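You operate a simulated robot arm through the tools that you are given. There is no shell and no other tool. Be economical: measure what you need, move in short steps, check, and stop when the job is done.

Carry out the task below with a simulated two-armed robot. There is one attempt and no reset: what you move stays moved.

## Task
Take the dark grey rag from the steel table top and lay it out flat on the right end of the table.
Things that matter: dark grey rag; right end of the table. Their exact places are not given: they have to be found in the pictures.

The check looks at the end state, three seconds after you hand in, the way a careful person would. Anything else that was tipped, shoved, dropped, spilled or broken makes it a failure.

## Robot
Two 7-joint arms with two-finger parallel grippers on one trunk, on a base that drives. Base frame: it is fixed to the floor where the robot stands at the start and does not move with it; the origin is under the middle of the robot, x ahead of it, y to its left, z up; the surface under the hand at the start is at about z = 0.88. Lengths are in m, angles in rad, forces in N, time in s.
The left shoulder is at the start at [-0.082, 0.119, 0.851], the right one opposite. With the tool pointing down near the work surface each hand reaches from about 0.1 to 0.58 m from the robot's upright axis, wherever it stands, measured 20 degrees to its own side. Places, roughly: dark grey rag [0.5, 0.2, 0.9]; right end of the table [0.7, 1.9, 0.9]. Payload 3.43 kg a hand.
The tool frame of a hand sits at the grasp point between the pads (the TCP): z along the fingers, y along the line on which they close. The tips reach 0.03 m beyond it. Largest opening 0.094 m; finger width 0.028, thickness 0.01; the body of the gripper, 0.05 by 0.096 m, starts 0.055 m behind the TCP.
Orientation is that of the tool frame in the base frame, as a unit quaternion [w, x, y, z]. With the fingers straight down and closing along the base's y, the tool's x points along the base's -x, its y along +y and its z along -z.

## Interface
- The arms move only by the tool jog_arm. It takes "left_commands", "right_commands" or both (then of equal length, played together; a hand with none holds still); each is a list of rows, each a list of 7 numbers: the shift along the tool's x, y, z in units of 200 mm (1.0 is 200 mm), then the turn, a rotation vector about the tool's x, y, z in units of 120 degrees (1.0 is 120 degrees), then the opening in per cent of the stroke, from 0 (shut) to 100 (fully open). In form: [[dx, dy, dz, wx, wy, wz, claw], ...]. A call has 1 to 20 rows; each row is the pose to reach, as a shift and turn from the pose commanded when the call began, along the tool's axes at that moment. A call with a number of a shift or a turn outside -1 to 1 is refused whole. Each row takes 0.2 s and may step no farther than 0.05 m and 0.15 rad from the row before; otherwise, or with a gripper value out of range, the whole call is refused. A pose out of reach is approached as far as the arm can. The call stops where the force on the tool passes 40 N (or 10 N more than at its start, if that is more) or the arm is blocked; 0.2 s more then pass. The fingers move at their own pace (about 0.153 m/s each) and stop on an object; they squeeze with about 37 N. The grip force told is the motor's: it shows also when the fingers shut on nothing. Time passes only in rows, and 0.2 s behind the last, so rows that repeat a pose let the fingers close. It gives the time, the measured TCP pose, the force on the tool (base axes), the opening and the grip force at its end, in the units of the frame above (readings bear some noise), with the torque about the TCP (base axes, N m) and any sound that the robot's microphone picked up.
- Cameras (640 x 400 px; columns grow to the right, rows downward): "scene" is now at [0.0443, 0.0035, 1.5621]; the picture's right is [0.23, -0.97, 0.00], its down [-0.73, -0.17, -0.66] and it looks along [0.65, 0.15, -0.75] (base axes); focal length 249 px, centre (320, 200). "left" rides on the left gripper at [0.076, -0.014, -0.102] in its tool frame; the picture's right is [0.18, 0.98, 0.00], its down [-0.75, 0.14, -0.64] and it looks along [-0.63, 0.12, 0.77] (tool axes); focal length 243 px, centre (320, 200). "right" rides on the right gripper at [0.076, 0.014, -0.102] in its tool frame; the picture's right is [-0.18, 0.98, 0.00], its down [-0.75, -0.14, -0.64] and it looks along [-0.63, -0.12, 0.77] (tool axes); focal length 243 px, centre (320, 200).
- capture(camera): a new picture of that camera. It takes no simulated time.
- raise_lower(by): slides the trunk up (or, below 0, down) by that many m; the arms and the scene camera ride with it, the base frame stays. It gives what a move gives, with no picture.
- drive_base(legs): drives the robot by 1 to 6 legs, each [ahead, left, turn to the left] in m, m and rad, along the robot's own axes; the way and the turn of a leg run together, so that a leg with both is an arc; at most 1.5 m and 3.142 rad a leg. The arms and the cameras ride along, it lands a little off, and it stops where it bumps. It gives what a move gives.
- head_to(pan, tilt): turns the head with the scene camera to pan (to the left, within 2.496 rad either way) and tilt (down, from -0.506 to 1.204), counted from straight ahead of the robot. It gives what a move gives.
- locate(camera, pixels): for up to 12 pixels [column, row] of the newest picture of that camera ("zoom" is the newest enlarged one), the place [x, y, z] in the base frame of the surface seen there, good to about 0.002 m, but the place of the scene camera against the robot may be out by one fixed shift of up to 0.025 m in any direction. It takes no simulated time.
- zoom(camera, box): a new picture of the part [left, top, right, bottom] of that camera's present view, enlarged. It takes no simulated time.
- sign_off(): hands the job in; it is judged then, once.

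Keep the steps short. Do not move on a guess: measure, check each grasp and each placing, and mend mistakes. In all there are 80 turns and 70 pictures (those below and enlarged ones count). Leave the grippers open and the arms clear of the work at the hand-in unless told otherwise, and finish with a single line.

The tools are called as a command line: name --argument value ..., lists and objects as JSON in quotes. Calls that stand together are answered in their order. jog_arm: Moves the arms, as the interface text tells. Its arguments: {"type":"object","properties":{"left_commands":{"type":"array","items":{"type":"array","items":{"type":"number"}}},"right_commands":{"type":"array","items":{"type":"array","items":{"type":"number"}}}},"required":[]} The other tools are called the same way: raise_lower (by) slides the trunk up or down; drive_base (legs) drives the base; head_to (pan, tilt) turns the head that bears the scene camera; capture (camera) takes a picture; locate (camera, pixels) gives the place of the surface under pixels of a picture; zoom (camera, box) takes an enlarged picture of a part of a camera's view; sign_off () hands the job in.

At the start:

```text
time_s: 0.0
left_position: [0.3585, 0.3694, 1.0713]
left_orientation: [0.0, 0.0, 1.0, 0.0]
left_wrist_force: [-0.3, 0.4, -0.2]
left_torque: [0.0, 0.02, 0.03]
left_finger_gap: 0.094
left_finger_force: 0.1
right_position: [0.3643, 0.0088, 1.0956]
right_orientation: [0.0, 0.001, 1.0, 0.0]
right_wrist_force: [0.7, -0.1, -0.3]
right_torque: [-0.04, -0.01, -0.04]
right_finger_gap: 0.0937
right_finger_force: 0.0
trunk travel left (down, up): [-0.275, 0.06]
robot x, y, heading: [-0.0014, 0.0016, -0.006]
head pan, tilt: [0.23, 0.846]
```

scene: 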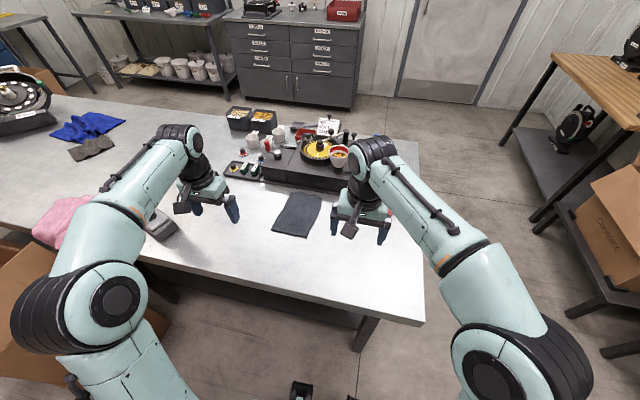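
right: 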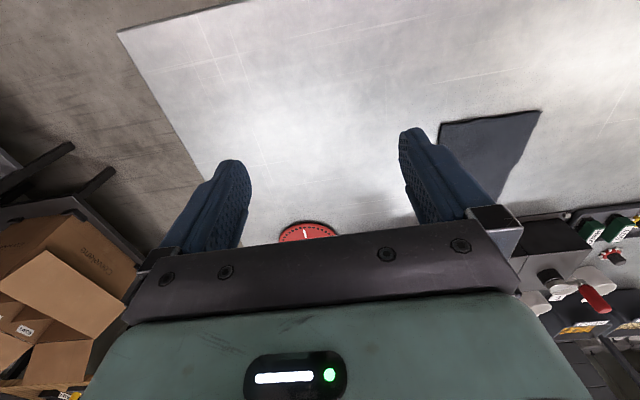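
left: 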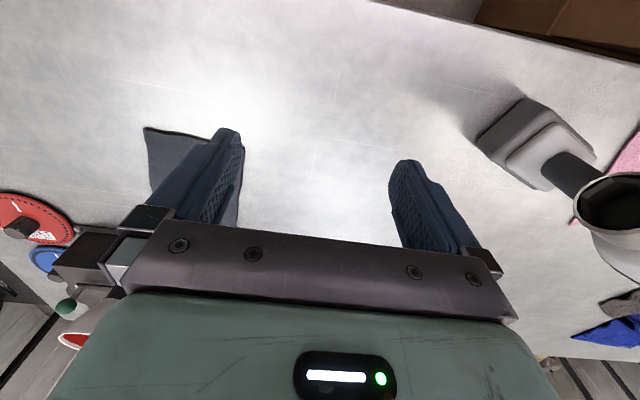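

I see a dark rag near pixel (298,215) and a second greyish cloth near (93,148). I'll measure both, along with the table corners, then look left toward y=1.9.

zoom --camera "scene" --box '[220, 100, 440, 260]'

locate --camera "scene" --pixels '[[285, 195], [321, 198], [306, 237], [273, 230], [298, 215], [93, 148], [90, 125], [424, 322], [418, 142], [20, 110], [60, 220], [390, 290]]'

head_to --pan 1.1 --tilt 0.6

capture --camera "scene"

```text
2.50 times, centred on (330, 180) of scene
```

zoom: 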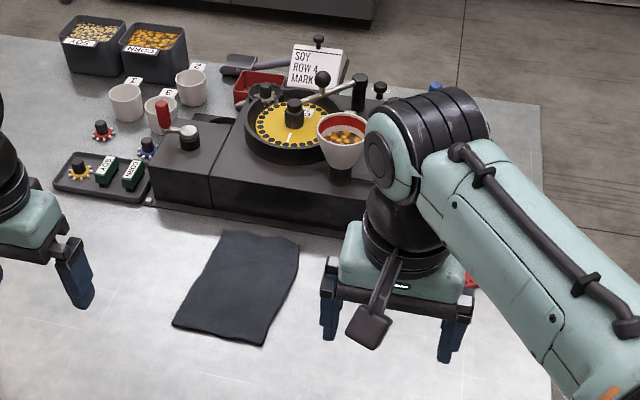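

```text
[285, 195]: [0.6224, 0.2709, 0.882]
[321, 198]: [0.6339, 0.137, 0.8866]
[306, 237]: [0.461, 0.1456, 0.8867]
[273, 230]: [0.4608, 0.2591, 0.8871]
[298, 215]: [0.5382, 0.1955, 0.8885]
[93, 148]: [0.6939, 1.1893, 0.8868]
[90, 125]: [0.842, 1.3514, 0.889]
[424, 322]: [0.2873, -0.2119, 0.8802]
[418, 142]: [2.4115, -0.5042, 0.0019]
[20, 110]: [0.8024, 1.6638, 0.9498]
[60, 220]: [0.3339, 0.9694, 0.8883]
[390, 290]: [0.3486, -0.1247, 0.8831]
```

```text
time_s: 1.2
left_position: [0.3575, 0.3683, 1.0711]
left_orientation: [0.0, 0.0, 1.0, 0.0]
left_wrist_force: [-0.5, 0.4, 0.2]
left_torque: [0.0, 0.01, -0.01]
left_finger_gap: 0.0941
left_finger_force: 0.1
right_position: [0.3629, 0.0097, 1.0949]
right_orientation: [-0.001, 0.0, 1.0, 0.001]
right_wrist_force: [-0.1, -0.3, 0.0]
right_torque: [0.01, 0.0, 0.0]
right_finger_gap: 0.094
right_finger_force: 0.0
trunk travel left (down, up): [-0.275, 0.06]
robot x, y, heading: [-0.0011, 0.0008, -0.0]
head pan, tilt: [1.1, 0.6]
```

```text
65 pictures are left
```

scene: 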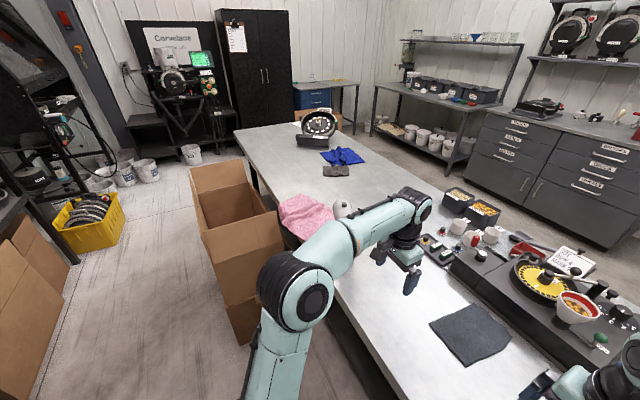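

The table runs along y, and the end named in the hint is the far one at y of about 1.9. I'll zoom in there and measure it.

zoom --camera "scene" --box '[220, 95, 420, 225]'

locate --camera "scene" --pixels '[[236, 131], [322, 119], [255, 170], [270, 150], [290, 128], [300, 145], [328, 145], [280, 165], [340, 158], [337, 171], [305, 205], [345, 125]]'

```text
3.08 times, centred on (320, 160) of scene
```

zoom: 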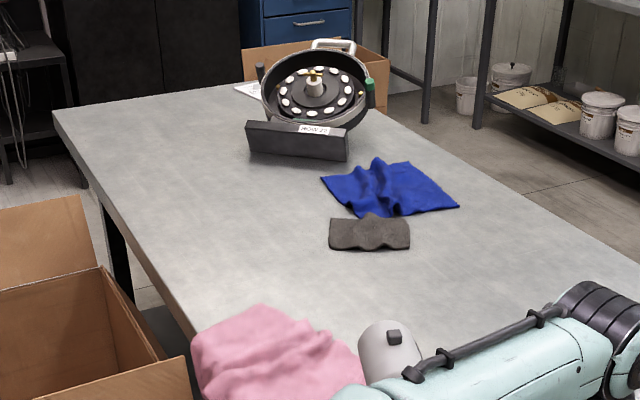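

```text
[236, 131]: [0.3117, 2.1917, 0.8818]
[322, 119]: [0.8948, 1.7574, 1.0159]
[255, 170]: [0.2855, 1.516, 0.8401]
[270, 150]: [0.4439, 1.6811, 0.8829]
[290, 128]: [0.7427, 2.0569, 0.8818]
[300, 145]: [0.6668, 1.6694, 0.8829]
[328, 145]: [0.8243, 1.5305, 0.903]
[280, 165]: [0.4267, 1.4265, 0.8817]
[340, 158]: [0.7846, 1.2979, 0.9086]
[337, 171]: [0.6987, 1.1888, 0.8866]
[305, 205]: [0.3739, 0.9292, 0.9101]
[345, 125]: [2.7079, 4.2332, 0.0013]
```

The target is the slate-dark rag near (0.54, 0.2). The free area at the far end is roughly x 0.32–0.68, y 1.75–2.15. I'll get the rag's place from the left wrist camera, because the scene camera may be offset.

locate --camera "left" --pixels '[[147, 130], [210, 138], [152, 185], [170, 150], [300, 100], [235, 220]]'

locate --camera "right" --pixels '[[440, 128], [538, 113], [500, 195], [480, 150], [300, 60]]'

locate --camera "scene" --pixels '[[432, 322], [476, 305], [510, 338], [466, 364], [250, 245], [195, 165], [235, 290], [90, 220], [150, 180], [120, 300], [60, 330], [225, 330]]'

```text
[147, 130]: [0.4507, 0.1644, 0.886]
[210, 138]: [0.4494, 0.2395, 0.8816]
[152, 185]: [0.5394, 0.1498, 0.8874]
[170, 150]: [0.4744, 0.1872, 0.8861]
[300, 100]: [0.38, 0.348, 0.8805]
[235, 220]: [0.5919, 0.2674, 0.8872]
```

```text
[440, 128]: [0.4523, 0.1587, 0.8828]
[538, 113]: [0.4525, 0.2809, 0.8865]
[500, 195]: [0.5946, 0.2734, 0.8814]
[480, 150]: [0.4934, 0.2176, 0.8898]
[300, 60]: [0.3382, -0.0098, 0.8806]
```

```text
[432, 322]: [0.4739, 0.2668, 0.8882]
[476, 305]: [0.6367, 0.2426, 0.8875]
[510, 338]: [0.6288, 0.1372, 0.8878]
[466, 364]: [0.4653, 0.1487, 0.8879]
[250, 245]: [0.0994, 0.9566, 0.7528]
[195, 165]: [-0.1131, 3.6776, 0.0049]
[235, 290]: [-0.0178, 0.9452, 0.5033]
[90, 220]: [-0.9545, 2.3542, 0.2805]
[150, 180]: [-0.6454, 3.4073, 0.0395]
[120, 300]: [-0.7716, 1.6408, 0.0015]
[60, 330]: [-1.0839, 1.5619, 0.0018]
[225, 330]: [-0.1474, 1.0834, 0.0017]
```

The near edge of the rag runs from about (0.452, 0.16) to (0.452, 0.281), and its top is at z≈0.887. I'll bring the left hand over the middle of that edge, turned 90° so the fingers close along x. I'll stay high and check the view.

jog_arm --left_commands '[[-0.042, -0.063, 0, 0, 0, 0.0625, 100], [-0.084, -0.126, 0, 0, 0, 0.125, 100], [-0.126, -0.189, 0, 0, 0, 0.1875, 100], [-0.168, -0.252, 0, 0, 0, 0.25, 100], [-0.21, -0.315, 0, 0, 0, 0.3125, 100], [-0.252, -0.378, 0, 0, 0, 0.375, 100], [-0.294, -0.441, 0, 0, 0, 0.4375, 100], [-0.336, -0.504, 0, 0, 0, 0.5, 100], [-0.378, -0.567, 0, 0, 0, 0.5625, 100], [-0.42, -0.63, 0, 0, 0, 0.625, 100], [-0.462, -0.693, 0, 0, 0, 0.6875, 100], [-0.5, -0.75, 0, 0, 0, 0.75, 100], [-0.5, -0.75, 0, 0, 0, 0.75, 100]]'

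capture --camera "left"

head_to --pan 0.3 --tilt 0.9

capture --camera "scene"

```text
time_s: 4.0
left_position: [0.458, 0.2185, 1.0722]
left_orientation: [0.001, 0.708, 0.706, 0.0]
left_wrist_force: [0.2, -0.6, -0.3]
left_torque: [0.0, -0.02, -0.01]
left_finger_gap: 0.0939
left_finger_force: 0.0
right_position: [0.3628, 0.0083, 1.0954]
right_orientation: [0.0, 0.0, 1.0, 0.0]
right_wrist_force: [0.0, 0.0, 0.1]
right_torque: [0.01, 0.02, 0.02]
right_finger_gap: 0.094
right_finger_force: 0.0
trunk travel left (down, up): [-0.275, 0.06]
robot x, y, heading: [-0.0002, 0.0015, -0.0]
head pan, tilt: [1.1, 0.6]
```

```text
63 pictures are left
```

left: 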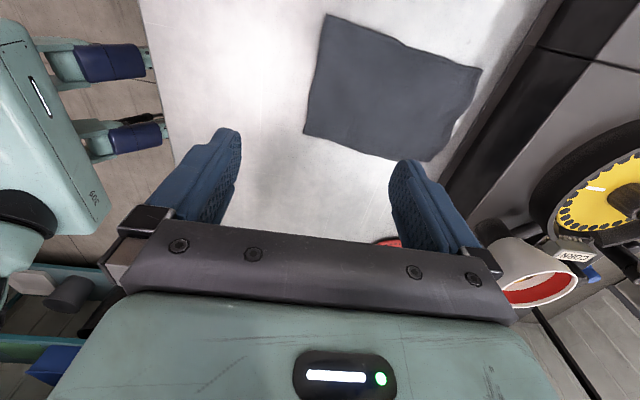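

```text
time_s: 5.1
left_position: [0.4567, 0.2183, 1.0724]
left_orientation: [-0.001, 0.707, 0.707, 0.0]
left_wrist_force: [0.0, -0.3, 0.1]
left_torque: [-0.03, -0.01, 0.02]
left_finger_gap: 0.0941
left_finger_force: 0.0
right_position: [0.363, 0.0086, 1.0968]
right_orientation: [0.0, 0.0, 1.0, 0.0]
right_wrist_force: [-0.2, 0.2, 0.5]
right_torque: [-0.01, -0.03, -0.02]
right_finger_gap: 0.094
right_finger_force: 0.1
trunk travel left (down, up): [-0.275, 0.06]
robot x, y, heading: [-0.0015, 0.0008, 0.002]
head pan, tilt: [0.3, 0.901]
```

```text
62 pictures are left
```

scene: 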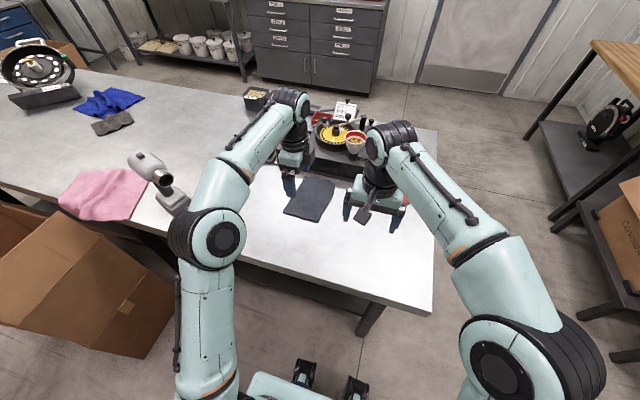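

The point straight below the TCP should appear at about (320,88), right at the rag's left edge, which is its near edge. I'll measure that edge with the wrist camera.

locate --camera "left" --pixels '[[326, 14], [305, 132], [315, 75], [428, 160], [480, 70], [335, 75], [400, 90], [260, 80]]'

```text
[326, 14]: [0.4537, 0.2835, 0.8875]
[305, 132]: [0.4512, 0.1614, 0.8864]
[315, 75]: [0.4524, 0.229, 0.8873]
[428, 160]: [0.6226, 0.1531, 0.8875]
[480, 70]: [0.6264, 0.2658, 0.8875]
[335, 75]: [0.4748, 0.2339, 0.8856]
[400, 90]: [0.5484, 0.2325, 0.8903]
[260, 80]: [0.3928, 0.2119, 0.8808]
```

The near edge is at x≈0.452, from y=0.161 to 0.283. I'll part the fingers to about 45 mm, straddle that edge and go down to z≈0.925, just above the rag.

jog_arm --left_commands '[[0.015, 0.025, 0.15, 0, 0, 0, 48], [0.015, 0.025, 0.3, 0, 0, 0, 48], [0.015, 0.025, 0.45, 0, 0, 0, 48], [0.015, 0.025, 0.6, 0, 0, 0, 48], [0.015, 0.025, 0.7, 0, 0, 0, 48], [0.015, 0.025, 0.735, 0, 0, 0, 48], [0.015, 0.025, 0.735, 0, 0, 0, 48]]'

capture --camera "left"

```text
time_s: 6.7
left_position: [0.4631, 0.221, 0.9233]
left_orientation: [0.0, 0.707, 0.707, 0.0]
left_wrist_force: [-1.5, 0.7, -0.4]
left_torque: [-0.01, -0.02, 0.02]
left_finger_gap: 0.045
left_finger_force: 0.0
right_position: [0.3633, 0.0092, 1.0954]
right_orientation: [0.0, -0.001, 1.0, 0.0]
right_wrist_force: [-0.5, -0.2, -1.0]
right_torque: [0.05, 0.01, -0.01]
right_finger_gap: 0.0937
right_finger_force: 0.1
trunk travel left (down, up): [-0.275, 0.06]
robot x, y, heading: [0.0009, 0.0018, -0.004]
head pan, tilt: [0.3, 0.901]
```

```text
61 pictures are left
```

left: 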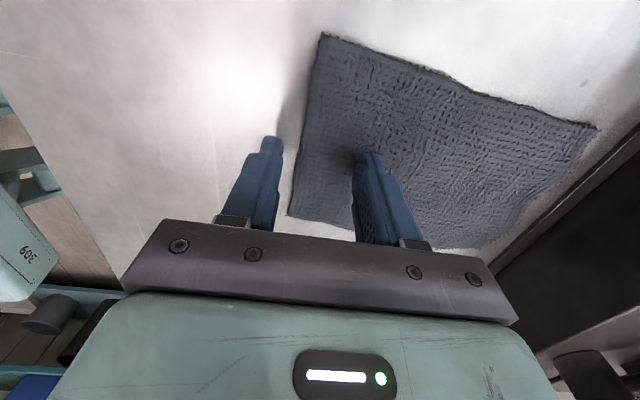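

The fingers straddle the edge. I'll go down slowly to light contact, with the target TCP at z≈0.914.

jog_arm --left_commands '[[0, 0, 0.015, 0, 0, 0, 48], [0, 0, 0.03, 0, 0, 0, 48], [0, 0, 0.045, 0, 0, 0, 48], [0, 0, 0.052, 0, 0, 0, 48]]'

```text
time_s: 7.7
left_position: [0.4634, 0.221, 0.9147]
left_orientation: [0.001, 0.707, 0.707, 0.0]
left_wrist_force: [-0.4, -1.5, 1.3]
left_torque: [0.01, -0.03, -0.03]
left_finger_gap: 0.0449
left_finger_force: 0.1
right_position: [0.3627, 0.009, 1.0959]
right_orientation: [0.001, 0.0, 1.0, 0.001]
right_wrist_force: [-0.2, -0.5, -0.6]
right_torque: [0.01, -0.02, -0.03]
right_finger_gap: 0.0942
right_finger_force: 0.3
trunk travel left (down, up): [-0.275, 0.06]
robot x, y, heading: [-0.0001, -0.0031, -0.001]
head pan, tilt: [0.3, 0.901]
```

There's barely any force at z 0.9147. I'll go down about 3 mm more and close.

jog_arm --left_commands '[[0, 0, 0.008, 0, 0, 0, 48], [0, 0, 0.014, 0, 0, 0, 48], [0, 0, 0.014, 0, 0, 0, 20], [0, 0, 0.014, 0, 0, 0, 0], [0, 0, 0.014, 0, 0, 0, 0], [0, 0, 0.014, 0, 0, 0, 0]]'

capture --camera "left"

```text
time_s: 9.1
left_position: [0.4638, 0.2209, 0.9136]
left_orientation: [0.001, 0.707, 0.707, 0.001]
left_wrist_force: [2.3, 0.1, 15.4]
left_torque: [0.06, -0.21, 0.0]
left_finger_gap: 0.0044
left_finger_force: 37.0
right_position: [0.363, 0.0075, 1.0957]
right_orientation: [0.001, 0.0, 1.0, 0.0]
right_wrist_force: [-0.6, 0.7, -0.1]
right_torque: [0.0, -0.01, 0.0]
right_finger_gap: 0.0942
right_finger_force: 0.0
trunk travel left (down, up): [-0.275, 0.06]
robot x, y, heading: [-0.0001, 0.0018, 0.001]
head pan, tilt: [0.3, 0.901]
```

```text
60 pictures are left
```

left: 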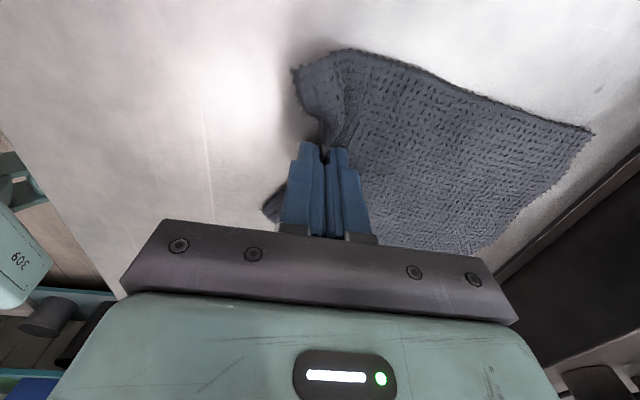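

The gap is 4.4 mm at 37 N, with a pinched fold visible between the fingers at (325,140). I'll lift by 0.2 m and check.

jog_arm --left_commands '[[0, 0, -0.05, 0, 0, 0, 0], [0, 0, -0.15, 0, 0, 0, 0], [0, 0, -0.3, 0, 0, 0, 0], [0, 0, -0.45, 0, 0, 0, 0], [0, 0, -0.6, 0, 0, 0, 0], [0, 0, -0.75, 0, 0, 0, 0], [0, 0, -0.9, 0, 0, 0, 0], [0, 0, -1.0, 0, 0, 0, 0], [0, 0, -1.0, 0, 0, 0, 0]]'

capture --camera "left"

capture --camera "scene"

```text
time_s: 11.1
left_position: [0.4636, 0.2222, 1.111]
left_orientation: [0.0, 0.707, 0.707, 0.0]
left_wrist_force: [-0.2, -0.5, -0.1]
left_torque: [-0.01, -0.02, 0.0]
left_finger_gap: 0.0044
left_finger_force: 36.9
right_position: [0.363, 0.0085, 1.0963]
right_orientation: [-0.001, 0.0, 1.0, 0.0]
right_wrist_force: [0.5, 0.0, -0.2]
right_torque: [0.02, 0.03, -0.01]
right_finger_gap: 0.0942
right_finger_force: 0.1
trunk travel left (down, up): [-0.275, 0.06]
robot x, y, heading: [0.0025, 0.0004, -0.001]
head pan, tilt: [0.3, 0.901]
```

```text
59 pictures are left
```

left: 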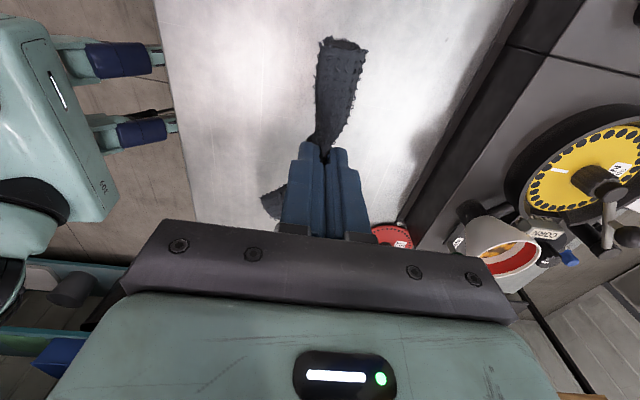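

```text
58 pictures are left
```

scene: 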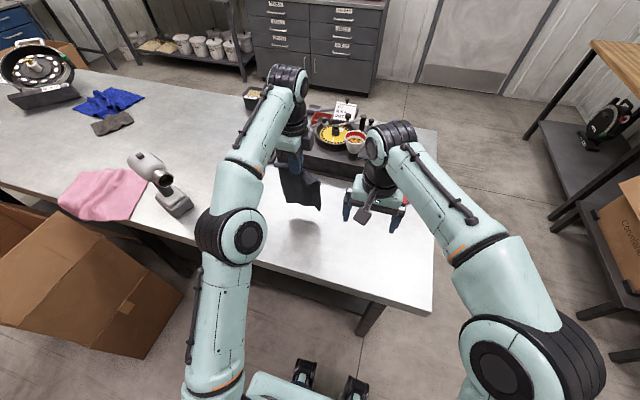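

The rag hangs from its edge as a sheet. Before driving I'll check the floor to the left and behind, and measure the big box.

locate --camera "scene" --pixels '[[5, 318], [145, 357], [60, 225], [180, 292], [20, 280], [300, 365], [355, 385], [250, 380], [150, 160], [185, 212]]'

head_to --pan 1.7 --tilt 0.75

capture --camera "scene"

```text
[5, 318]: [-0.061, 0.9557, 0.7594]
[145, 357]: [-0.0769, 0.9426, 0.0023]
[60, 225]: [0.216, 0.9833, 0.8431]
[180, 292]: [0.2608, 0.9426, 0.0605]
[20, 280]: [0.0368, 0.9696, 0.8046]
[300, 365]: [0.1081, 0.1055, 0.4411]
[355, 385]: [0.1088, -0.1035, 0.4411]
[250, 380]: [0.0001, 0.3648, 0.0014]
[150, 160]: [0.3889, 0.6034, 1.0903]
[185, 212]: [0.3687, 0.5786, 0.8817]
```

```text
time_s: 12.6
left_position: [0.4631, 0.221, 1.1114]
left_orientation: [0.0, 0.707, 0.708, 0.001]
left_wrist_force: [0.1, -0.2, 0.5]
left_torque: [-0.01, -0.01, -0.01]
left_finger_gap: 0.0042
left_finger_force: 36.5
right_position: [0.3632, 0.0085, 1.0967]
right_orientation: [0.0, 0.0, 1.0, 0.001]
right_wrist_force: [-0.5, 0.3, -0.1]
right_torque: [-0.03, 0.04, 0.05]
right_finger_gap: 0.0941
right_finger_force: 0.1
trunk travel left (down, up): [-0.275, 0.06]
robot x, y, heading: [-0.0031, -0.0021, -0.003]
head pan, tilt: [1.7, 0.75]
```

```text
57 pictures are left
```

scene: 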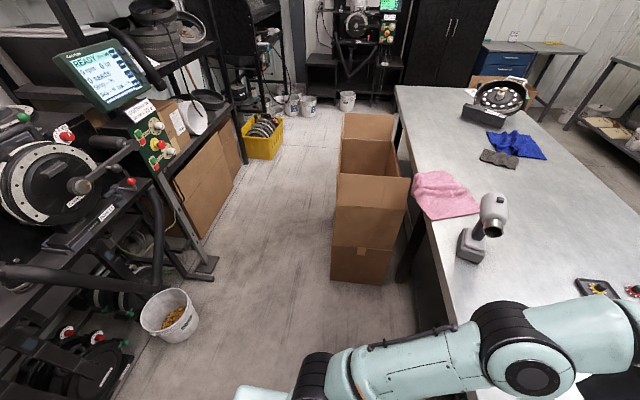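

There's a corridor between the rack and the table. I'll measure the rack, bucket, bin and box.

locate --camera "scene" --pixels '[[168, 340], [197, 320], [210, 270], [180, 280], [245, 160], [283, 140], [332, 280], [392, 284], [337, 175], [342, 115], [400, 205], [100, 390]]'

locate --camera "scene" --pixels '[[397, 87], [397, 150], [240, 250], [300, 330], [290, 180], [160, 200], [150, 270], [120, 130], [395, 115], [340, 145], [260, 300], [346, 108]]'

head_to --pan 2.45 --tilt 0.8

capture --camera "scene"

```text
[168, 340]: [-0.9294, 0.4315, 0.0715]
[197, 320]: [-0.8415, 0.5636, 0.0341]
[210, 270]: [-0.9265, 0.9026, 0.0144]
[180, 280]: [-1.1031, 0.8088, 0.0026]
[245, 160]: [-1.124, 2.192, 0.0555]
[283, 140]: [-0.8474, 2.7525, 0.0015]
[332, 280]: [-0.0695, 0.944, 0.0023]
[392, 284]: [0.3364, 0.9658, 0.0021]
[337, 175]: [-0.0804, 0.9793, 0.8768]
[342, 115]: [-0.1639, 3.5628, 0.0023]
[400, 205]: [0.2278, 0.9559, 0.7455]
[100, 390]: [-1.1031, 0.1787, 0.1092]
```

```text
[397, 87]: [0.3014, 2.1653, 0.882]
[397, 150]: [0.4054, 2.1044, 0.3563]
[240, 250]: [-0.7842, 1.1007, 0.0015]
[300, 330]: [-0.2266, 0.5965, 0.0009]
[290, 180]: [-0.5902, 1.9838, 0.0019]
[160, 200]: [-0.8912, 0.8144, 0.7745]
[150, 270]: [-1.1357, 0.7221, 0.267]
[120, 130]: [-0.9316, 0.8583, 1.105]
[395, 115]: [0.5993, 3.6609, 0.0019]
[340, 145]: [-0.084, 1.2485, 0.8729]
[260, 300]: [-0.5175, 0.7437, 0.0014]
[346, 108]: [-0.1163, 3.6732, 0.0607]
```

```text
time_s: 13.7
left_position: [0.4641, 0.2223, 1.1107]
left_orientation: [-0.001, 0.708, 0.707, 0.0]
left_wrist_force: [0.9, 1.1, -0.1]
left_torque: [-0.01, 0.03, 0.02]
left_finger_gap: 0.0044
left_finger_force: 37.2
right_position: [0.3633, 0.0083, 1.0951]
right_orientation: [0.0, -0.001, 1.0, 0.0]
right_wrist_force: [0.4, -0.1, -0.3]
right_torque: [0.0, 0.0, 0.04]
right_finger_gap: 0.0942
right_finger_force: 0.1
trunk travel left (down, up): [-0.275, 0.06]
robot x, y, heading: [0.004, -0.0023, 0.003]
head pan, tilt: [2.45, 0.799]
```

```text
56 pictures are left
```

scene: 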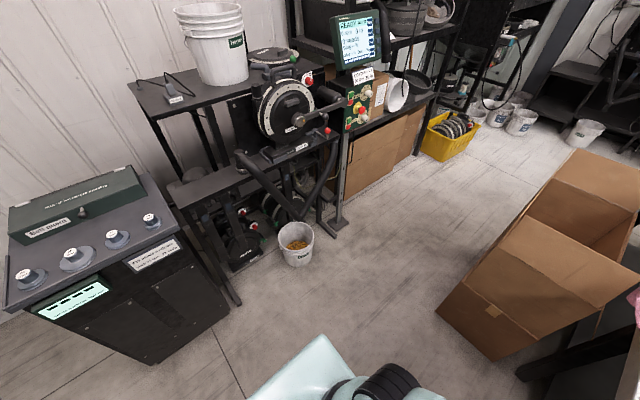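

The box takes up x from -0.08 to 0.34 from y=0.94 on, with flaps up to z 0.88. The rack and bucket begin at x≈-0.84. I'll raise the trunk 0.05 for clearance, back up 0.43 m to the middle of the corridor, and look left again.

raise_lower --by 0.055

drive_base --legs '[[-0.43, 0, 0]]'

head_to --pan 1.35 --tilt 0.6

capture --camera "scene"

```text
time_s: 14.7
left_position: [0.4637, 0.2209, 1.1663]
left_orientation: [0.0, 0.707, 0.707, 0.0]
left_wrist_force: [-0.6, -0.8, -0.4]
left_torque: [0.0, -0.04, 0.0]
left_finger_gap: 0.0046
left_finger_force: 37.0
right_position: [0.3624, 0.0082, 1.1508]
right_orientation: [0.0, 0.0, 1.0, -0.001]
right_wrist_force: [0.9, 0.6, -0.7]
right_torque: [0.01, 0.02, -0.01]
right_finger_gap: 0.0942
right_finger_force: 0.1
trunk travel left (down, up): [-0.33, 0.005]
robot x, y, heading: [-0.001, 0.0014, 0.001]
head pan, tilt: [2.45, 0.799]
```

```text
time_s: 17.4
left_position: [0.0281, 0.2221, 1.1674]
left_orientation: [0.0, 0.706, 0.708, 0.0]
left_wrist_force: [-0.2, -0.3, -0.5]
left_torque: [0.03, 0.02, -0.01]
left_finger_gap: 0.0043
left_finger_force: 36.8
right_position: [-0.071, 0.0087, 1.1509]
right_orientation: [0.0, -0.002, 1.0, 0.0]
right_wrist_force: [-0.3, -0.3, 0.5]
right_torque: [0.0, 0.0, -0.04]
right_finger_gap: 0.094
right_finger_force: 0.0
trunk travel left (down, up): [-0.33, 0.005]
robot x, y, heading: [-0.4354, -0.0028, 0.004]
head pan, tilt: [2.45, 0.799]
```

```text
time_s: 18.7
left_position: [0.0278, 0.222, 1.1671]
left_orientation: [0.0, 0.705, 0.709, 0.0]
left_wrist_force: [-0.6, 0.0, 0.1]
left_torque: [0.02, 0.02, -0.01]
left_finger_gap: 0.0044
left_finger_force: 36.7
right_position: [-0.0714, 0.0087, 1.1514]
right_orientation: [0.0, -0.001, 1.0, 0.0]
right_wrist_force: [0.7, 1.0, 0.6]
right_torque: [0.0, -0.02, 0.01]
right_finger_gap: 0.094
right_finger_force: 0.0
trunk travel left (down, up): [-0.33, 0.005]
robot x, y, heading: [-0.4339, 0.0017, 0.003]
head pan, tilt: [1.349, 0.6]
```

```text
55 pictures are left
```

scene: 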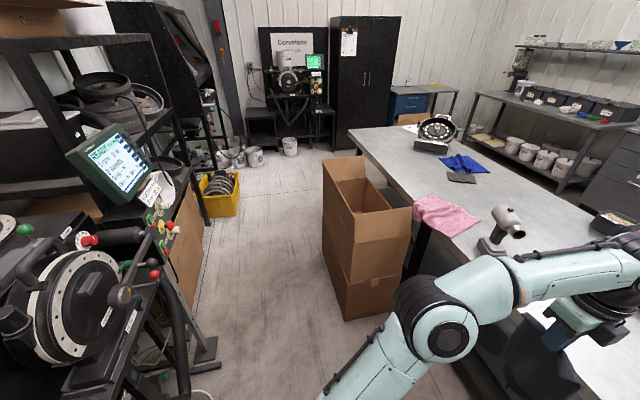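

Now I can see the box side on. I'll measure its far end and its flap tops.

locate --camera "scene" --pixels '[[345, 318], [324, 262], [325, 162], [364, 180], [354, 230], [410, 235], [217, 345], [130, 285], [200, 210], [238, 212], [351, 133], [355, 160]]'

```text
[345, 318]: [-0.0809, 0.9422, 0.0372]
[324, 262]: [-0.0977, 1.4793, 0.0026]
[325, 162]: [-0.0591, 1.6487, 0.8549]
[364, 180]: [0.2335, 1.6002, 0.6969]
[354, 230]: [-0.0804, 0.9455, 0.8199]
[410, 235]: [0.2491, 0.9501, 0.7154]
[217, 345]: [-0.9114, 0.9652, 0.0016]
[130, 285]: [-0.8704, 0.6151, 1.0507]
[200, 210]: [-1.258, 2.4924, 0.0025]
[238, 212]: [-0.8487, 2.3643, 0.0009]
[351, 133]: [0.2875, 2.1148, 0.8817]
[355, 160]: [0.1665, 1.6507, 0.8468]
```

The box ends at y≈1.5, with a flap to 1.65. I'll look down to gauge the base footprint before sliding sideways.

head_to --pan 1.2 --tilt 1.2

capture --camera "scene"

head_to --pan 2.45 --tilt 1.2

capture --camera "scene"

```text
time_s: 19.7
left_position: [0.0274, 0.2213, 1.1677]
left_orientation: [0.0, 0.706, 0.709, 0.0]
left_wrist_force: [-0.4, 0.9, 0.6]
left_torque: [0.0, 0.02, -0.02]
left_finger_gap: 0.0042
left_finger_force: 37.2
right_position: [-0.0717, 0.008, 1.1515]
right_orientation: [0.001, -0.002, 1.0, 0.0]
right_wrist_force: [-0.4, -0.4, -0.1]
right_torque: [-0.04, -0.01, 0.01]
right_finger_gap: 0.0937
right_finger_force: 0.0
trunk travel left (down, up): [-0.33, 0.005]
robot x, y, heading: [-0.4322, 0.0002, 0.008]
head pan, tilt: [1.201, 1.201]
```

```text
54 pictures are left
```

scene: 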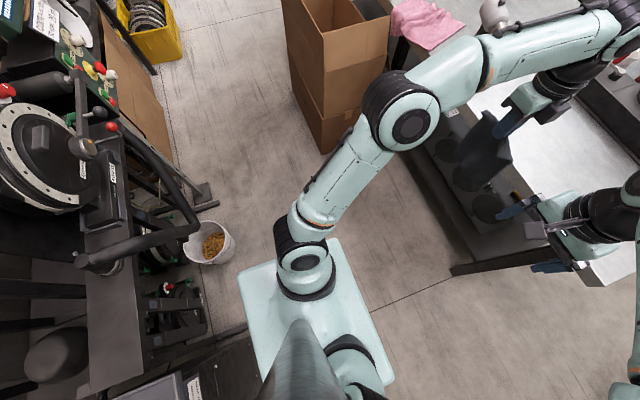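

```text
time_s: 21.1
left_position: [0.0275, 0.2232, 1.1674]
left_orientation: [0.0, 0.706, 0.708, 0.0]
left_wrist_force: [0.7, 0.3, 0.0]
left_torque: [-0.01, 0.03, -0.02]
left_finger_gap: 0.0046
left_finger_force: 37.4
right_position: [-0.0709, 0.0098, 1.151]
right_orientation: [0.0, -0.002, 1.0, 0.0]
right_wrist_force: [0.0, 0.4, 0.2]
right_torque: [0.0, 0.01, 0.03]
right_finger_gap: 0.0941
right_finger_force: 0.0
trunk travel left (down, up): [-0.33, 0.005]
robot x, y, heading: [-0.4345, -0.003, 0.004]
head pan, tilt: [2.45, 1.201]
```

```text
53 pictures are left
```

scene: 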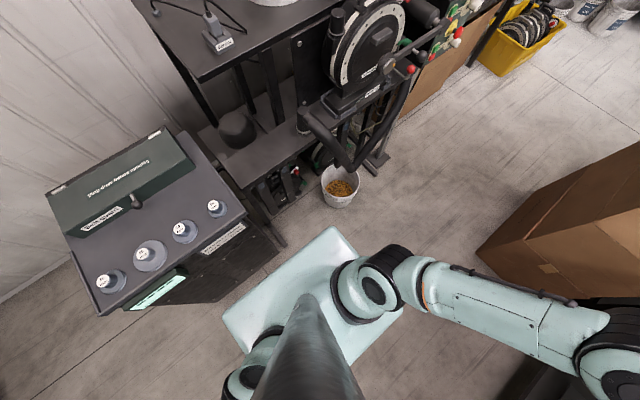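

I'll locate the base's rear-left and front-left corners and the nearest obstacles.

locate --camera "scene" --pixels '[[330, 230], [225, 315], [398, 318], [340, 207], [355, 195], [385, 155], [280, 243], [478, 250], [328, 165], [358, 165]]'

```text
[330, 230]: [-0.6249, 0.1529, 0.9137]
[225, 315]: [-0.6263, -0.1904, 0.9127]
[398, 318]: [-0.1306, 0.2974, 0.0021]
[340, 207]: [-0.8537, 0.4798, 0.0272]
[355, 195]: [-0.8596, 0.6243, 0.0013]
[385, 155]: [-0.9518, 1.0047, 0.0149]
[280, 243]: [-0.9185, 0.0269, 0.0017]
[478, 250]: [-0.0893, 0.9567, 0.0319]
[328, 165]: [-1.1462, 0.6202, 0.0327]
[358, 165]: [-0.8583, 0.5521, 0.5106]
```

The turquoise plate reaches 0.19 behind the robot's middle and ±0.17 to the sides, so there's room. I'll check the arm height against the box flaps (0.88).

locate --camera "scene" --pixels '[[420, 280], [500, 290], [560, 320], [580, 350], [625, 330], [610, 385]]'

```text
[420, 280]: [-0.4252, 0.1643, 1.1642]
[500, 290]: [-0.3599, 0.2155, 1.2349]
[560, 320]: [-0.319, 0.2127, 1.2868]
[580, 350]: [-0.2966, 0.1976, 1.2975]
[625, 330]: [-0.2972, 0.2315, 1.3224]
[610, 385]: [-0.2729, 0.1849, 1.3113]
```

The elbow is at z≈1.3, well clear of the box. I'll go back 0.03, then left about 1.05 m past the box, and check.

drive_base --legs '[[-0.03, 0, 0], [0, 1.05, 0]]'

head_to --pan 1.0 --tilt 0.8

capture --camera "scene"

```text
time_s: 31.3
left_position: [-0.016, 1.3054, 1.1671]
left_orientation: [0.0, 0.701, 0.713, 0.0]
left_wrist_force: [-0.5, 0.2, -0.2]
left_torque: [-0.03, 0.01, -0.04]
left_finger_gap: 0.0042
left_finger_force: 37.1
right_position: [-0.1123, 1.0918, 1.1508]
right_orientation: [0.0, -0.008, 1.0, 0.0]
right_wrist_force: [-0.6, 0.1, 0.4]
right_torque: [0.01, -0.05, 0.0]
right_finger_gap: 0.0938
right_finger_force: 0.0
trunk travel left (down, up): [-0.33, 0.005]
robot x, y, heading: [-0.4741, 1.0748, 0.014]
head pan, tilt: [2.45, 1.201]
```

```text
time_s: 32.9
left_position: [-0.016, 1.3061, 1.1667]
left_orientation: [0.001, 0.701, 0.713, 0.0]
left_wrist_force: [0.8, 0.5, 0.0]
left_torque: [0.04, 0.02, -0.05]
left_finger_gap: 0.0043
left_finger_force: 36.6
right_position: [-0.1115, 1.0906, 1.1505]
right_orientation: [0.0, -0.008, 1.0, 0.0]
right_wrist_force: [0.4, -0.4, 0.1]
right_torque: [0.0, 0.0, 0.01]
right_finger_gap: 0.094
right_finger_force: 0.0
trunk travel left (down, up): [-0.33, 0.005]
robot x, y, heading: [-0.4755, 1.0734, 0.014]
head pan, tilt: [1.0, 0.799]
```

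```text
52 pictures are left
```

scene: 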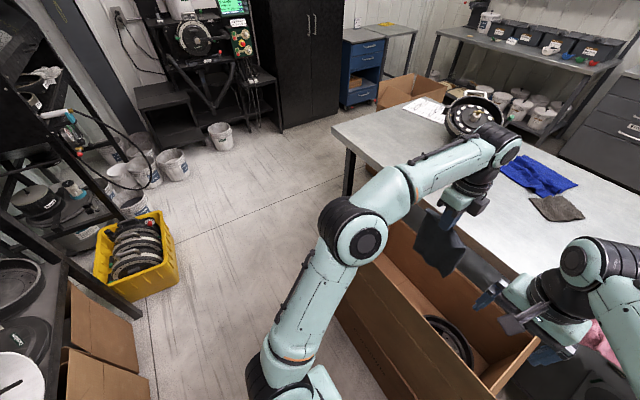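

The rag is still held. The floor to the left is clear, and the yellow bin sits at x≈-0.85. I'll slide another 1.0 m left and take out the small heading error.

drive_base --legs '[[0, 1.0, -0.014]]'

head_to --pan -0.2 --tilt 0.85

capture --camera "scene"

```text
time_s: 42.1
left_position: [-0.0088, 2.3055, 1.166]
left_orientation: [0.0, 0.713, 0.701, 0.001]
left_wrist_force: [0.0, 0.3, 0.2]
left_torque: [0.01, 0.0, -0.03]
left_finger_gap: 0.0041
left_finger_force: 37.2
right_position: [-0.1114, 2.0939, 1.1509]
right_orientation: [0.0, 0.009, 1.0, 0.001]
right_wrist_force: [0.7, 0.6, -0.4]
right_torque: [-0.02, -0.01, -0.01]
right_finger_gap: 0.094
right_finger_force: 0.0
trunk travel left (down, up): [-0.33, 0.005]
robot x, y, heading: [-0.47, 2.0956, -0.015]
head pan, tilt: [1.0, 0.799]
```

```text
time_s: 43.5
left_position: [-0.008, 2.3059, 1.1665]
left_orientation: [-0.001, 0.713, 0.701, 0.0]
left_wrist_force: [0.1, 0.1, 1.1]
left_torque: [0.0, -0.01, 0.01]
left_finger_gap: 0.0042
left_finger_force: 36.7
right_position: [-0.1122, 2.0945, 1.1503]
right_orientation: [0.0, 0.01, 1.0, 0.0]
right_wrist_force: [0.1, 0.0, -0.2]
right_torque: [0.01, -0.01, 0.0]
right_finger_gap: 0.094
right_finger_force: 0.1
trunk travel left (down, up): [-0.33, 0.005]
robot x, y, heading: [-0.4778, 2.0921, -0.015]
head pan, tilt: [-0.201, 0.85]
```

```text
51 pictures are left
```

scene: 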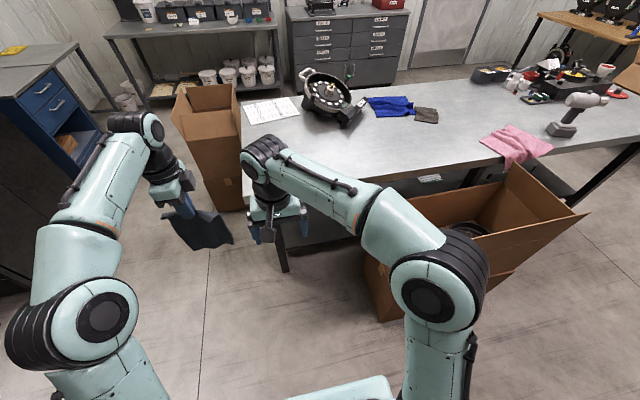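

I'm now by the far end. I'll measure the table corners, paper, device and free area.

locate --camera "scene" --pixels '[[243, 192], [241, 103], [247, 122], [300, 113], [300, 98], [305, 113], [347, 126], [362, 112], [413, 120], [320, 140], [420, 170], [497, 165]]'

zoom --camera "scene" --box '[220, 60, 460, 210]'

```text
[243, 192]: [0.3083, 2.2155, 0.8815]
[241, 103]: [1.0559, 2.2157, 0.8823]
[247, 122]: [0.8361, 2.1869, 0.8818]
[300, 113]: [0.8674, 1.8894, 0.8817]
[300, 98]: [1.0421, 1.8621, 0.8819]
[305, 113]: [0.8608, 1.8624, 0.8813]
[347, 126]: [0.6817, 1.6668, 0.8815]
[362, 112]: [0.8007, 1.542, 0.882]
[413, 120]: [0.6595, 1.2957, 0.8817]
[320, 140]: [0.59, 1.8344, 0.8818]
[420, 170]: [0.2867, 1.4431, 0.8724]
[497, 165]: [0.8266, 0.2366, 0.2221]
```

```text
2.67 times, centred on (340, 135) of scene
```

zoom: 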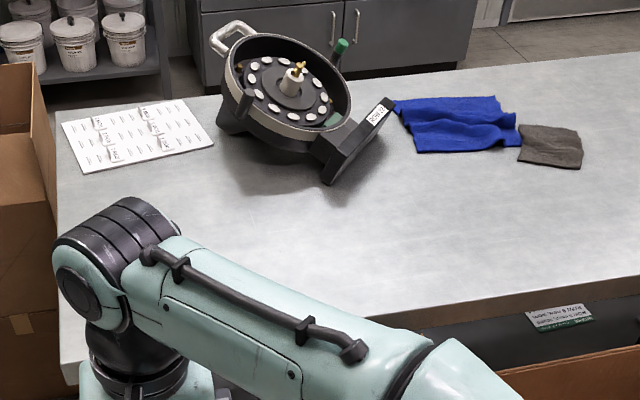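

There's free space at x 0.32–0.65, y 1.7–2.18. I'm aiming for a rag centre near (0.48, 1.95). I'll turn right about 0.6 rad so the left hand faces that spot, then drive in obliquely.

drive_base --legs '[[0, 0, -0.585], [0.271, 0.259, 0]]'

head_to --pan 0.3 --tilt 0.85

capture --camera "scene"

capture --camera "left"

```text
time_s: 48.0
left_position: [0.4006, 2.0824, 1.1668]
left_orientation: [0.0, 0.883, 0.47, 0.0]
left_wrist_force: [0.1, 0.4, -0.2]
left_torque: [0.01, 0.03, 0.12]
left_finger_gap: 0.0041
left_finger_force: 36.4
right_position: [0.1983, 1.961, 1.1498]
right_orientation: [-0.001, 0.291, 0.957, 0.0]
right_wrist_force: [-0.2, -0.3, 0.4]
right_torque: [0.0, -0.02, 0.01]
right_finger_gap: 0.0941
right_finger_force: 0.0
trunk travel left (down, up): [-0.33, 0.005]
robot x, y, heading: [-0.1085, 2.1578, -0.59]
head pan, tilt: [-0.201, 0.85]
```

```text
time_s: 48.9
left_position: [0.4014, 2.0829, 1.1647]
left_orientation: [0.0, 0.882, 0.47, 0.0]
left_wrist_force: [-0.2, -1.1, -0.5]
left_torque: [0.02, -0.01, 0.1]
left_finger_gap: 0.004
left_finger_force: 37.3
right_position: [0.1991, 1.9608, 1.1512]
right_orientation: [0.0, 0.291, 0.957, 0.0]
right_wrist_force: [-0.5, -0.6, 0.6]
right_torque: [0.03, -0.01, -0.01]
right_finger_gap: 0.0937
right_finger_force: 0.0
trunk travel left (down, up): [-0.33, 0.005]
robot x, y, heading: [-0.1079, 2.1573, -0.592]
head pan, tilt: [0.3, 0.85]
```

```text
49 pictures are left
```

scene: 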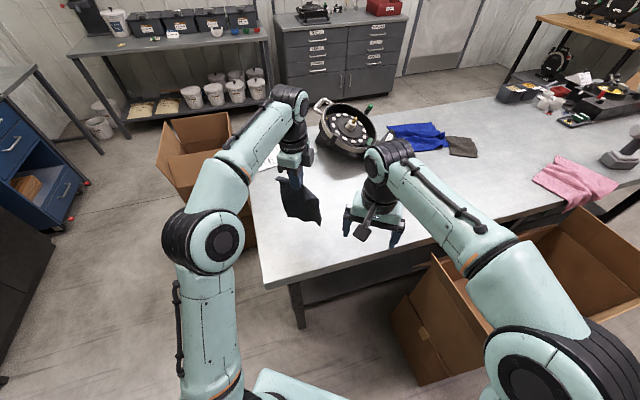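

```text
48 pictures are left
```

left: 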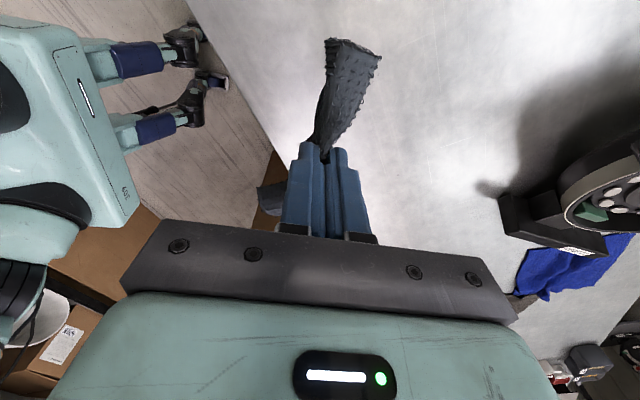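

The rag hangs over the table with its main sheet on the outward side of the fingers. I'll lay it by touching the bottom edge down far out, then drawing the hand back toward the robot. That needs a bit more reach, so I'll measure the table leg to see how far forward I can drive.

locate --camera "scene" --pixels '[[297, 300], [303, 325], [262, 287], [330, 290], [360, 290], [302, 205], [320, 218], [283, 190], [288, 214], [265, 375]]'

zoom --camera "scene" --box '[240, 120, 440, 245]'

```text
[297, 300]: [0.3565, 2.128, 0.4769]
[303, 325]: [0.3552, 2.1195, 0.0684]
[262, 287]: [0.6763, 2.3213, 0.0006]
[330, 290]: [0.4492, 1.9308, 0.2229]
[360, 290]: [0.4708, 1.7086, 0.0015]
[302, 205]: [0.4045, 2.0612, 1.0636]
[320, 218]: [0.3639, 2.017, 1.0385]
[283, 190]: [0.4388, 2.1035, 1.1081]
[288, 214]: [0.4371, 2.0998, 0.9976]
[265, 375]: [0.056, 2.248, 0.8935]
```

```text
3.20 times, centred on (340, 182) of scene
```

zoom: 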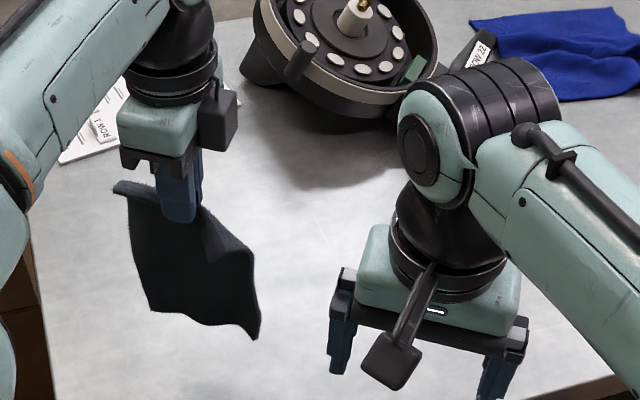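

The table leg is at about (0.345, 2.13). Going 0.07 m forward still leaves roughly 0.39 m from the robot's axis to that leg, so I'll do that.

drive_base --legs '[[0.07, 0, 0]]'

```text
time_s: 49.9
left_position: [0.4561, 2.0446, 1.1658]
left_orientation: [0.0, 0.883, 0.47, 0.001]
left_wrist_force: [-0.1, -0.2, 0.2]
left_torque: [0.01, 0.0, 0.11]
left_finger_gap: 0.004
left_finger_force: 37.1
right_position: [0.2539, 1.9248, 1.1501]
right_orientation: [0.0, 0.291, 0.957, 0.0]
right_wrist_force: [0.0, 0.1, -0.2]
right_torque: [0.01, -0.02, -0.04]
right_finger_gap: 0.0941
right_finger_force: 0.0
trunk travel left (down, up): [-0.33, 0.005]
robot x, y, heading: [-0.0493, 2.1222, -0.591]
head pan, tilt: [0.3, 0.85]
```

Now I'll move 0.07 outward and down 0.085, so the bottom edge hovers about 1–2 cm above the table.

jog_arm --left_commands '[[0, 0.06, 0.07, 0, 0, 0, 0], [0, 0.12, 0.14, 0, 0, 0, 0], [0, 0.18, 0.21, 0, 0, 0, 0], [0, 0.24, 0.28, 0, 0, 0, 0], [0, 0.3, 0.35, 0, 0, 0, 0], [0, 0.35, 0.425, 0, 0, 0, 0], [0, 0.35, 0.425, 0, 0, 0, 0]]'

zoom --camera "scene" --box '[240, 100, 440, 225]'

capture --camera "right"

```text
time_s: 51.5
left_position: [0.513, 2.0037, 1.0838]
left_orientation: [-0.001, 0.883, 0.47, 0.0]
left_wrist_force: [-0.8, -0.3, -0.9]
left_torque: [0.01, 0.01, 0.1]
left_finger_gap: 0.0037
left_finger_force: 36.9
right_position: [0.2548, 1.9246, 1.1511]
right_orientation: [0.001, 0.291, 0.957, 0.0]
right_wrist_force: [0.4, -0.3, -0.4]
right_torque: [0.0, 0.02, 0.03]
right_finger_gap: 0.094
right_finger_force: 0.0
trunk travel left (down, up): [-0.33, 0.005]
robot x, y, heading: [-0.0547, 2.1226, -0.591]
head pan, tilt: [0.3, 0.85]
```

```text
3.20 times, centred on (340, 162) of scene
```

zoom: 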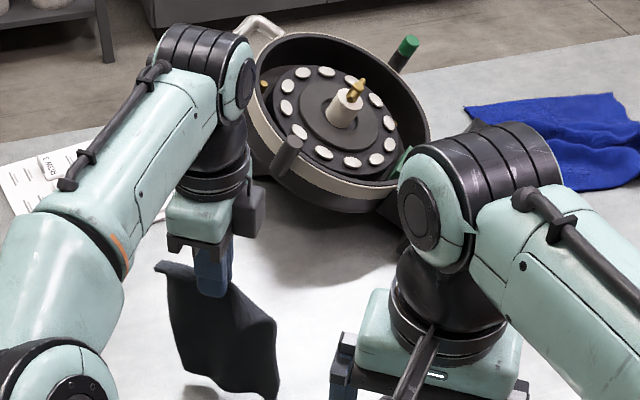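

```text
45 pictures are left
```

right: 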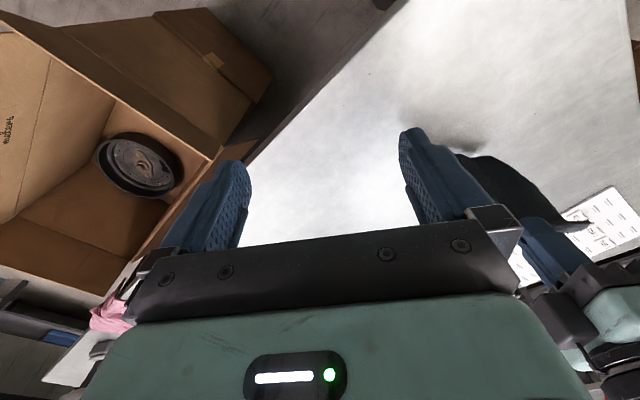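

The rag is just above the table. I'll go 0.04 m further outward to have room to draw back, and check the reach.

jog_arm --left_commands '[[0, 0.05, 0, 0, 0, 0, 0], [0, 0.1, 0, 0, 0, 0, 0], [0, 0.15, 0, 0, 0, 0, 0], [0, 0.2, 0, 0, 0, 0, 0], [0, 0.2, 0, 0, 0, 0, 0]]'

capture --camera "left"

```text
time_s: 52.7
left_position: [0.5309, 1.993, 1.0831]
left_orientation: [-0.001, 0.883, 0.469, 0.0]
left_wrist_force: [0.9, -0.4, 0.2]
left_torque: [-0.02, 0.01, 0.13]
left_finger_gap: 0.0045
left_finger_force: 36.7
left hand out of reach, approached as far as the arm can: row 3, 4, 5
right_position: [0.2548, 1.9233, 1.1519]
right_orientation: [0.001, 0.292, 0.957, 0.0]
right_wrist_force: [0.2, -0.1, -0.7]
right_torque: [-0.03, 0.0, 0.01]
right_finger_gap: 0.0939
right_finger_force: 0.1
trunk travel left (down, up): [-0.33, 0.005]
robot x, y, heading: [-0.0524, 2.1212, -0.593]
head pan, tilt: [0.3, 0.85]
```

```text
44 pictures are left
```

left: 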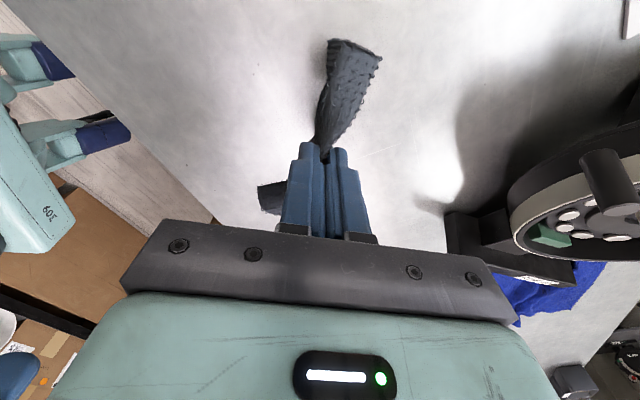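

The arm's limit is about 0.02 further out, at (0.531, 1.993). Now I'll lay the rag down, drawing the hand inward on an arc while lowering, and stop about 3 cm above the table to look.

jog_arm --left_commands '[[0, -0.075, 0.05, 0, 0, 0, 0], [0, -0.15, 0.1, 0, 0, 0, 0], [0, -0.225, 0.15, 0, 0, 0, 0], [0, -0.325, 0.21, 0, 0, 0, 0], [0, -0.4, 0.275, 0, 0, 0, 0], [0, -0.475, 0.35, 0, 0, 0, 0], [0, -0.54, 0.425, 0, 0, 0, 0], [0, -0.6, 0.5, 0, 0, 0, 0], [0, -0.65, 0.575, 0, 0, 0, 0], [0, -0.7, 0.65, 0, 0, 0, 0], [0, -0.74, 0.7, 0, 0, 0, 0], [0, -0.74, 0.7, 0, 0, 0, 0]]'

capture --camera "left"

zoom --camera "scene" --box '[240, 120, 440, 245]'

```text
time_s: 55.3
left_position: [0.4096, 2.0785, 0.9426]
left_orientation: [0.0, 0.883, 0.47, 0.0]
left_wrist_force: [-0.3, 0.3, -0.8]
left_torque: [0.02, 0.0, 0.1]
left_finger_gap: 0.0041
left_finger_force: 36.9
right_position: [0.2548, 1.923, 1.1513]
right_orientation: [0.0, 0.291, 0.957, -0.001]
right_wrist_force: [0.3, 0.0, 0.3]
right_torque: [-0.02, 0.01, -0.01]
right_finger_gap: 0.0941
right_finger_force: 0.0
trunk travel left (down, up): [-0.33, 0.005]
robot x, y, heading: [-0.0494, 2.1211, -0.593]
head pan, tilt: [0.3, 0.85]
```

```text
43 pictures are left
```

left: 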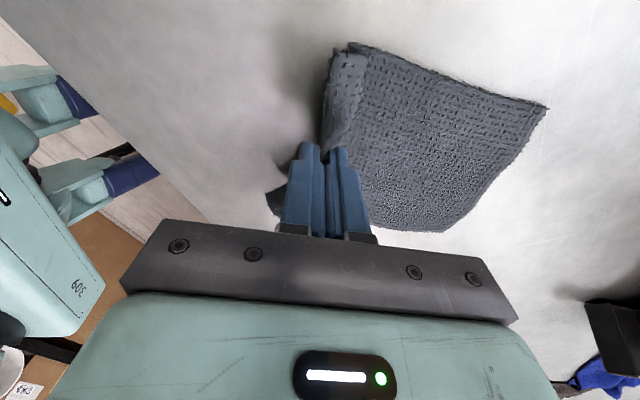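

```text
3.20 times, centred on (340, 182) of scene
```

zoom: 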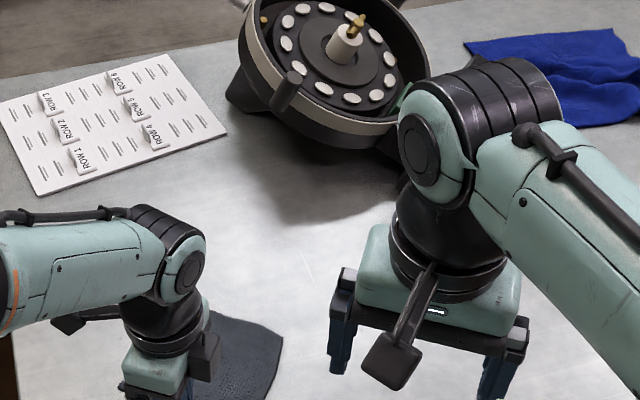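

The sheet is lying out well, and only the pinched edge is still up. I'll pull 1 cm inward for tension, then lower straight down to z≈0.915.

jog_arm --left_commands '[[0, -0.03, 0.02, 0, 0, 0, 0], [0, -0.06, 0.04, 0, 0, 0, 0], [0, -0.06, 0.08, 0, 0, 0, 0], [0, -0.055, 0.12, 0, 0, 0, 0], [0, -0.05, 0.14, 0, 0, 0, 0], [0, -0.05, 0.14, 0, 0, 0, 0]]'

capture --camera "left"

```text
time_s: 56.7
left_position: [0.399, 2.0827, 0.9134]
left_orientation: [0.0, 0.882, 0.471, 0.0]
left_wrist_force: [0.0, 0.5, 0.2]
left_torque: [-0.01, -0.02, 0.08]
left_finger_gap: 0.0043
left_finger_force: 37.2
right_position: [0.2558, 1.9226, 1.1518]
right_orientation: [0.001, 0.291, 0.957, 0.0]
right_wrist_force: [-0.1, 0.8, 0.1]
right_torque: [0.02, 0.01, 0.02]
right_finger_gap: 0.0941
right_finger_force: 0.0
trunk travel left (down, up): [-0.33, 0.005]
robot x, y, heading: [-0.0499, 2.1185, -0.597]
head pan, tilt: [0.3, 0.85]
```

```text
41 pictures are left
```

left: 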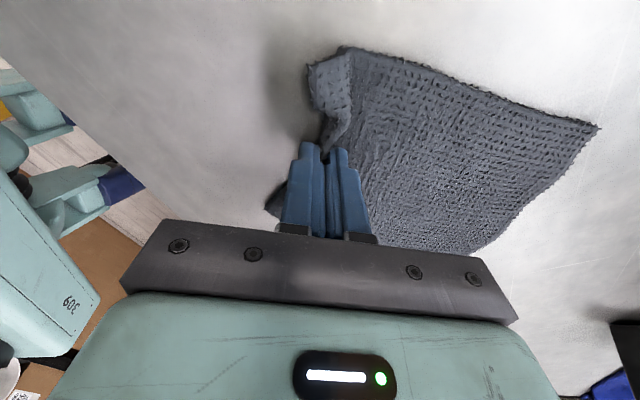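

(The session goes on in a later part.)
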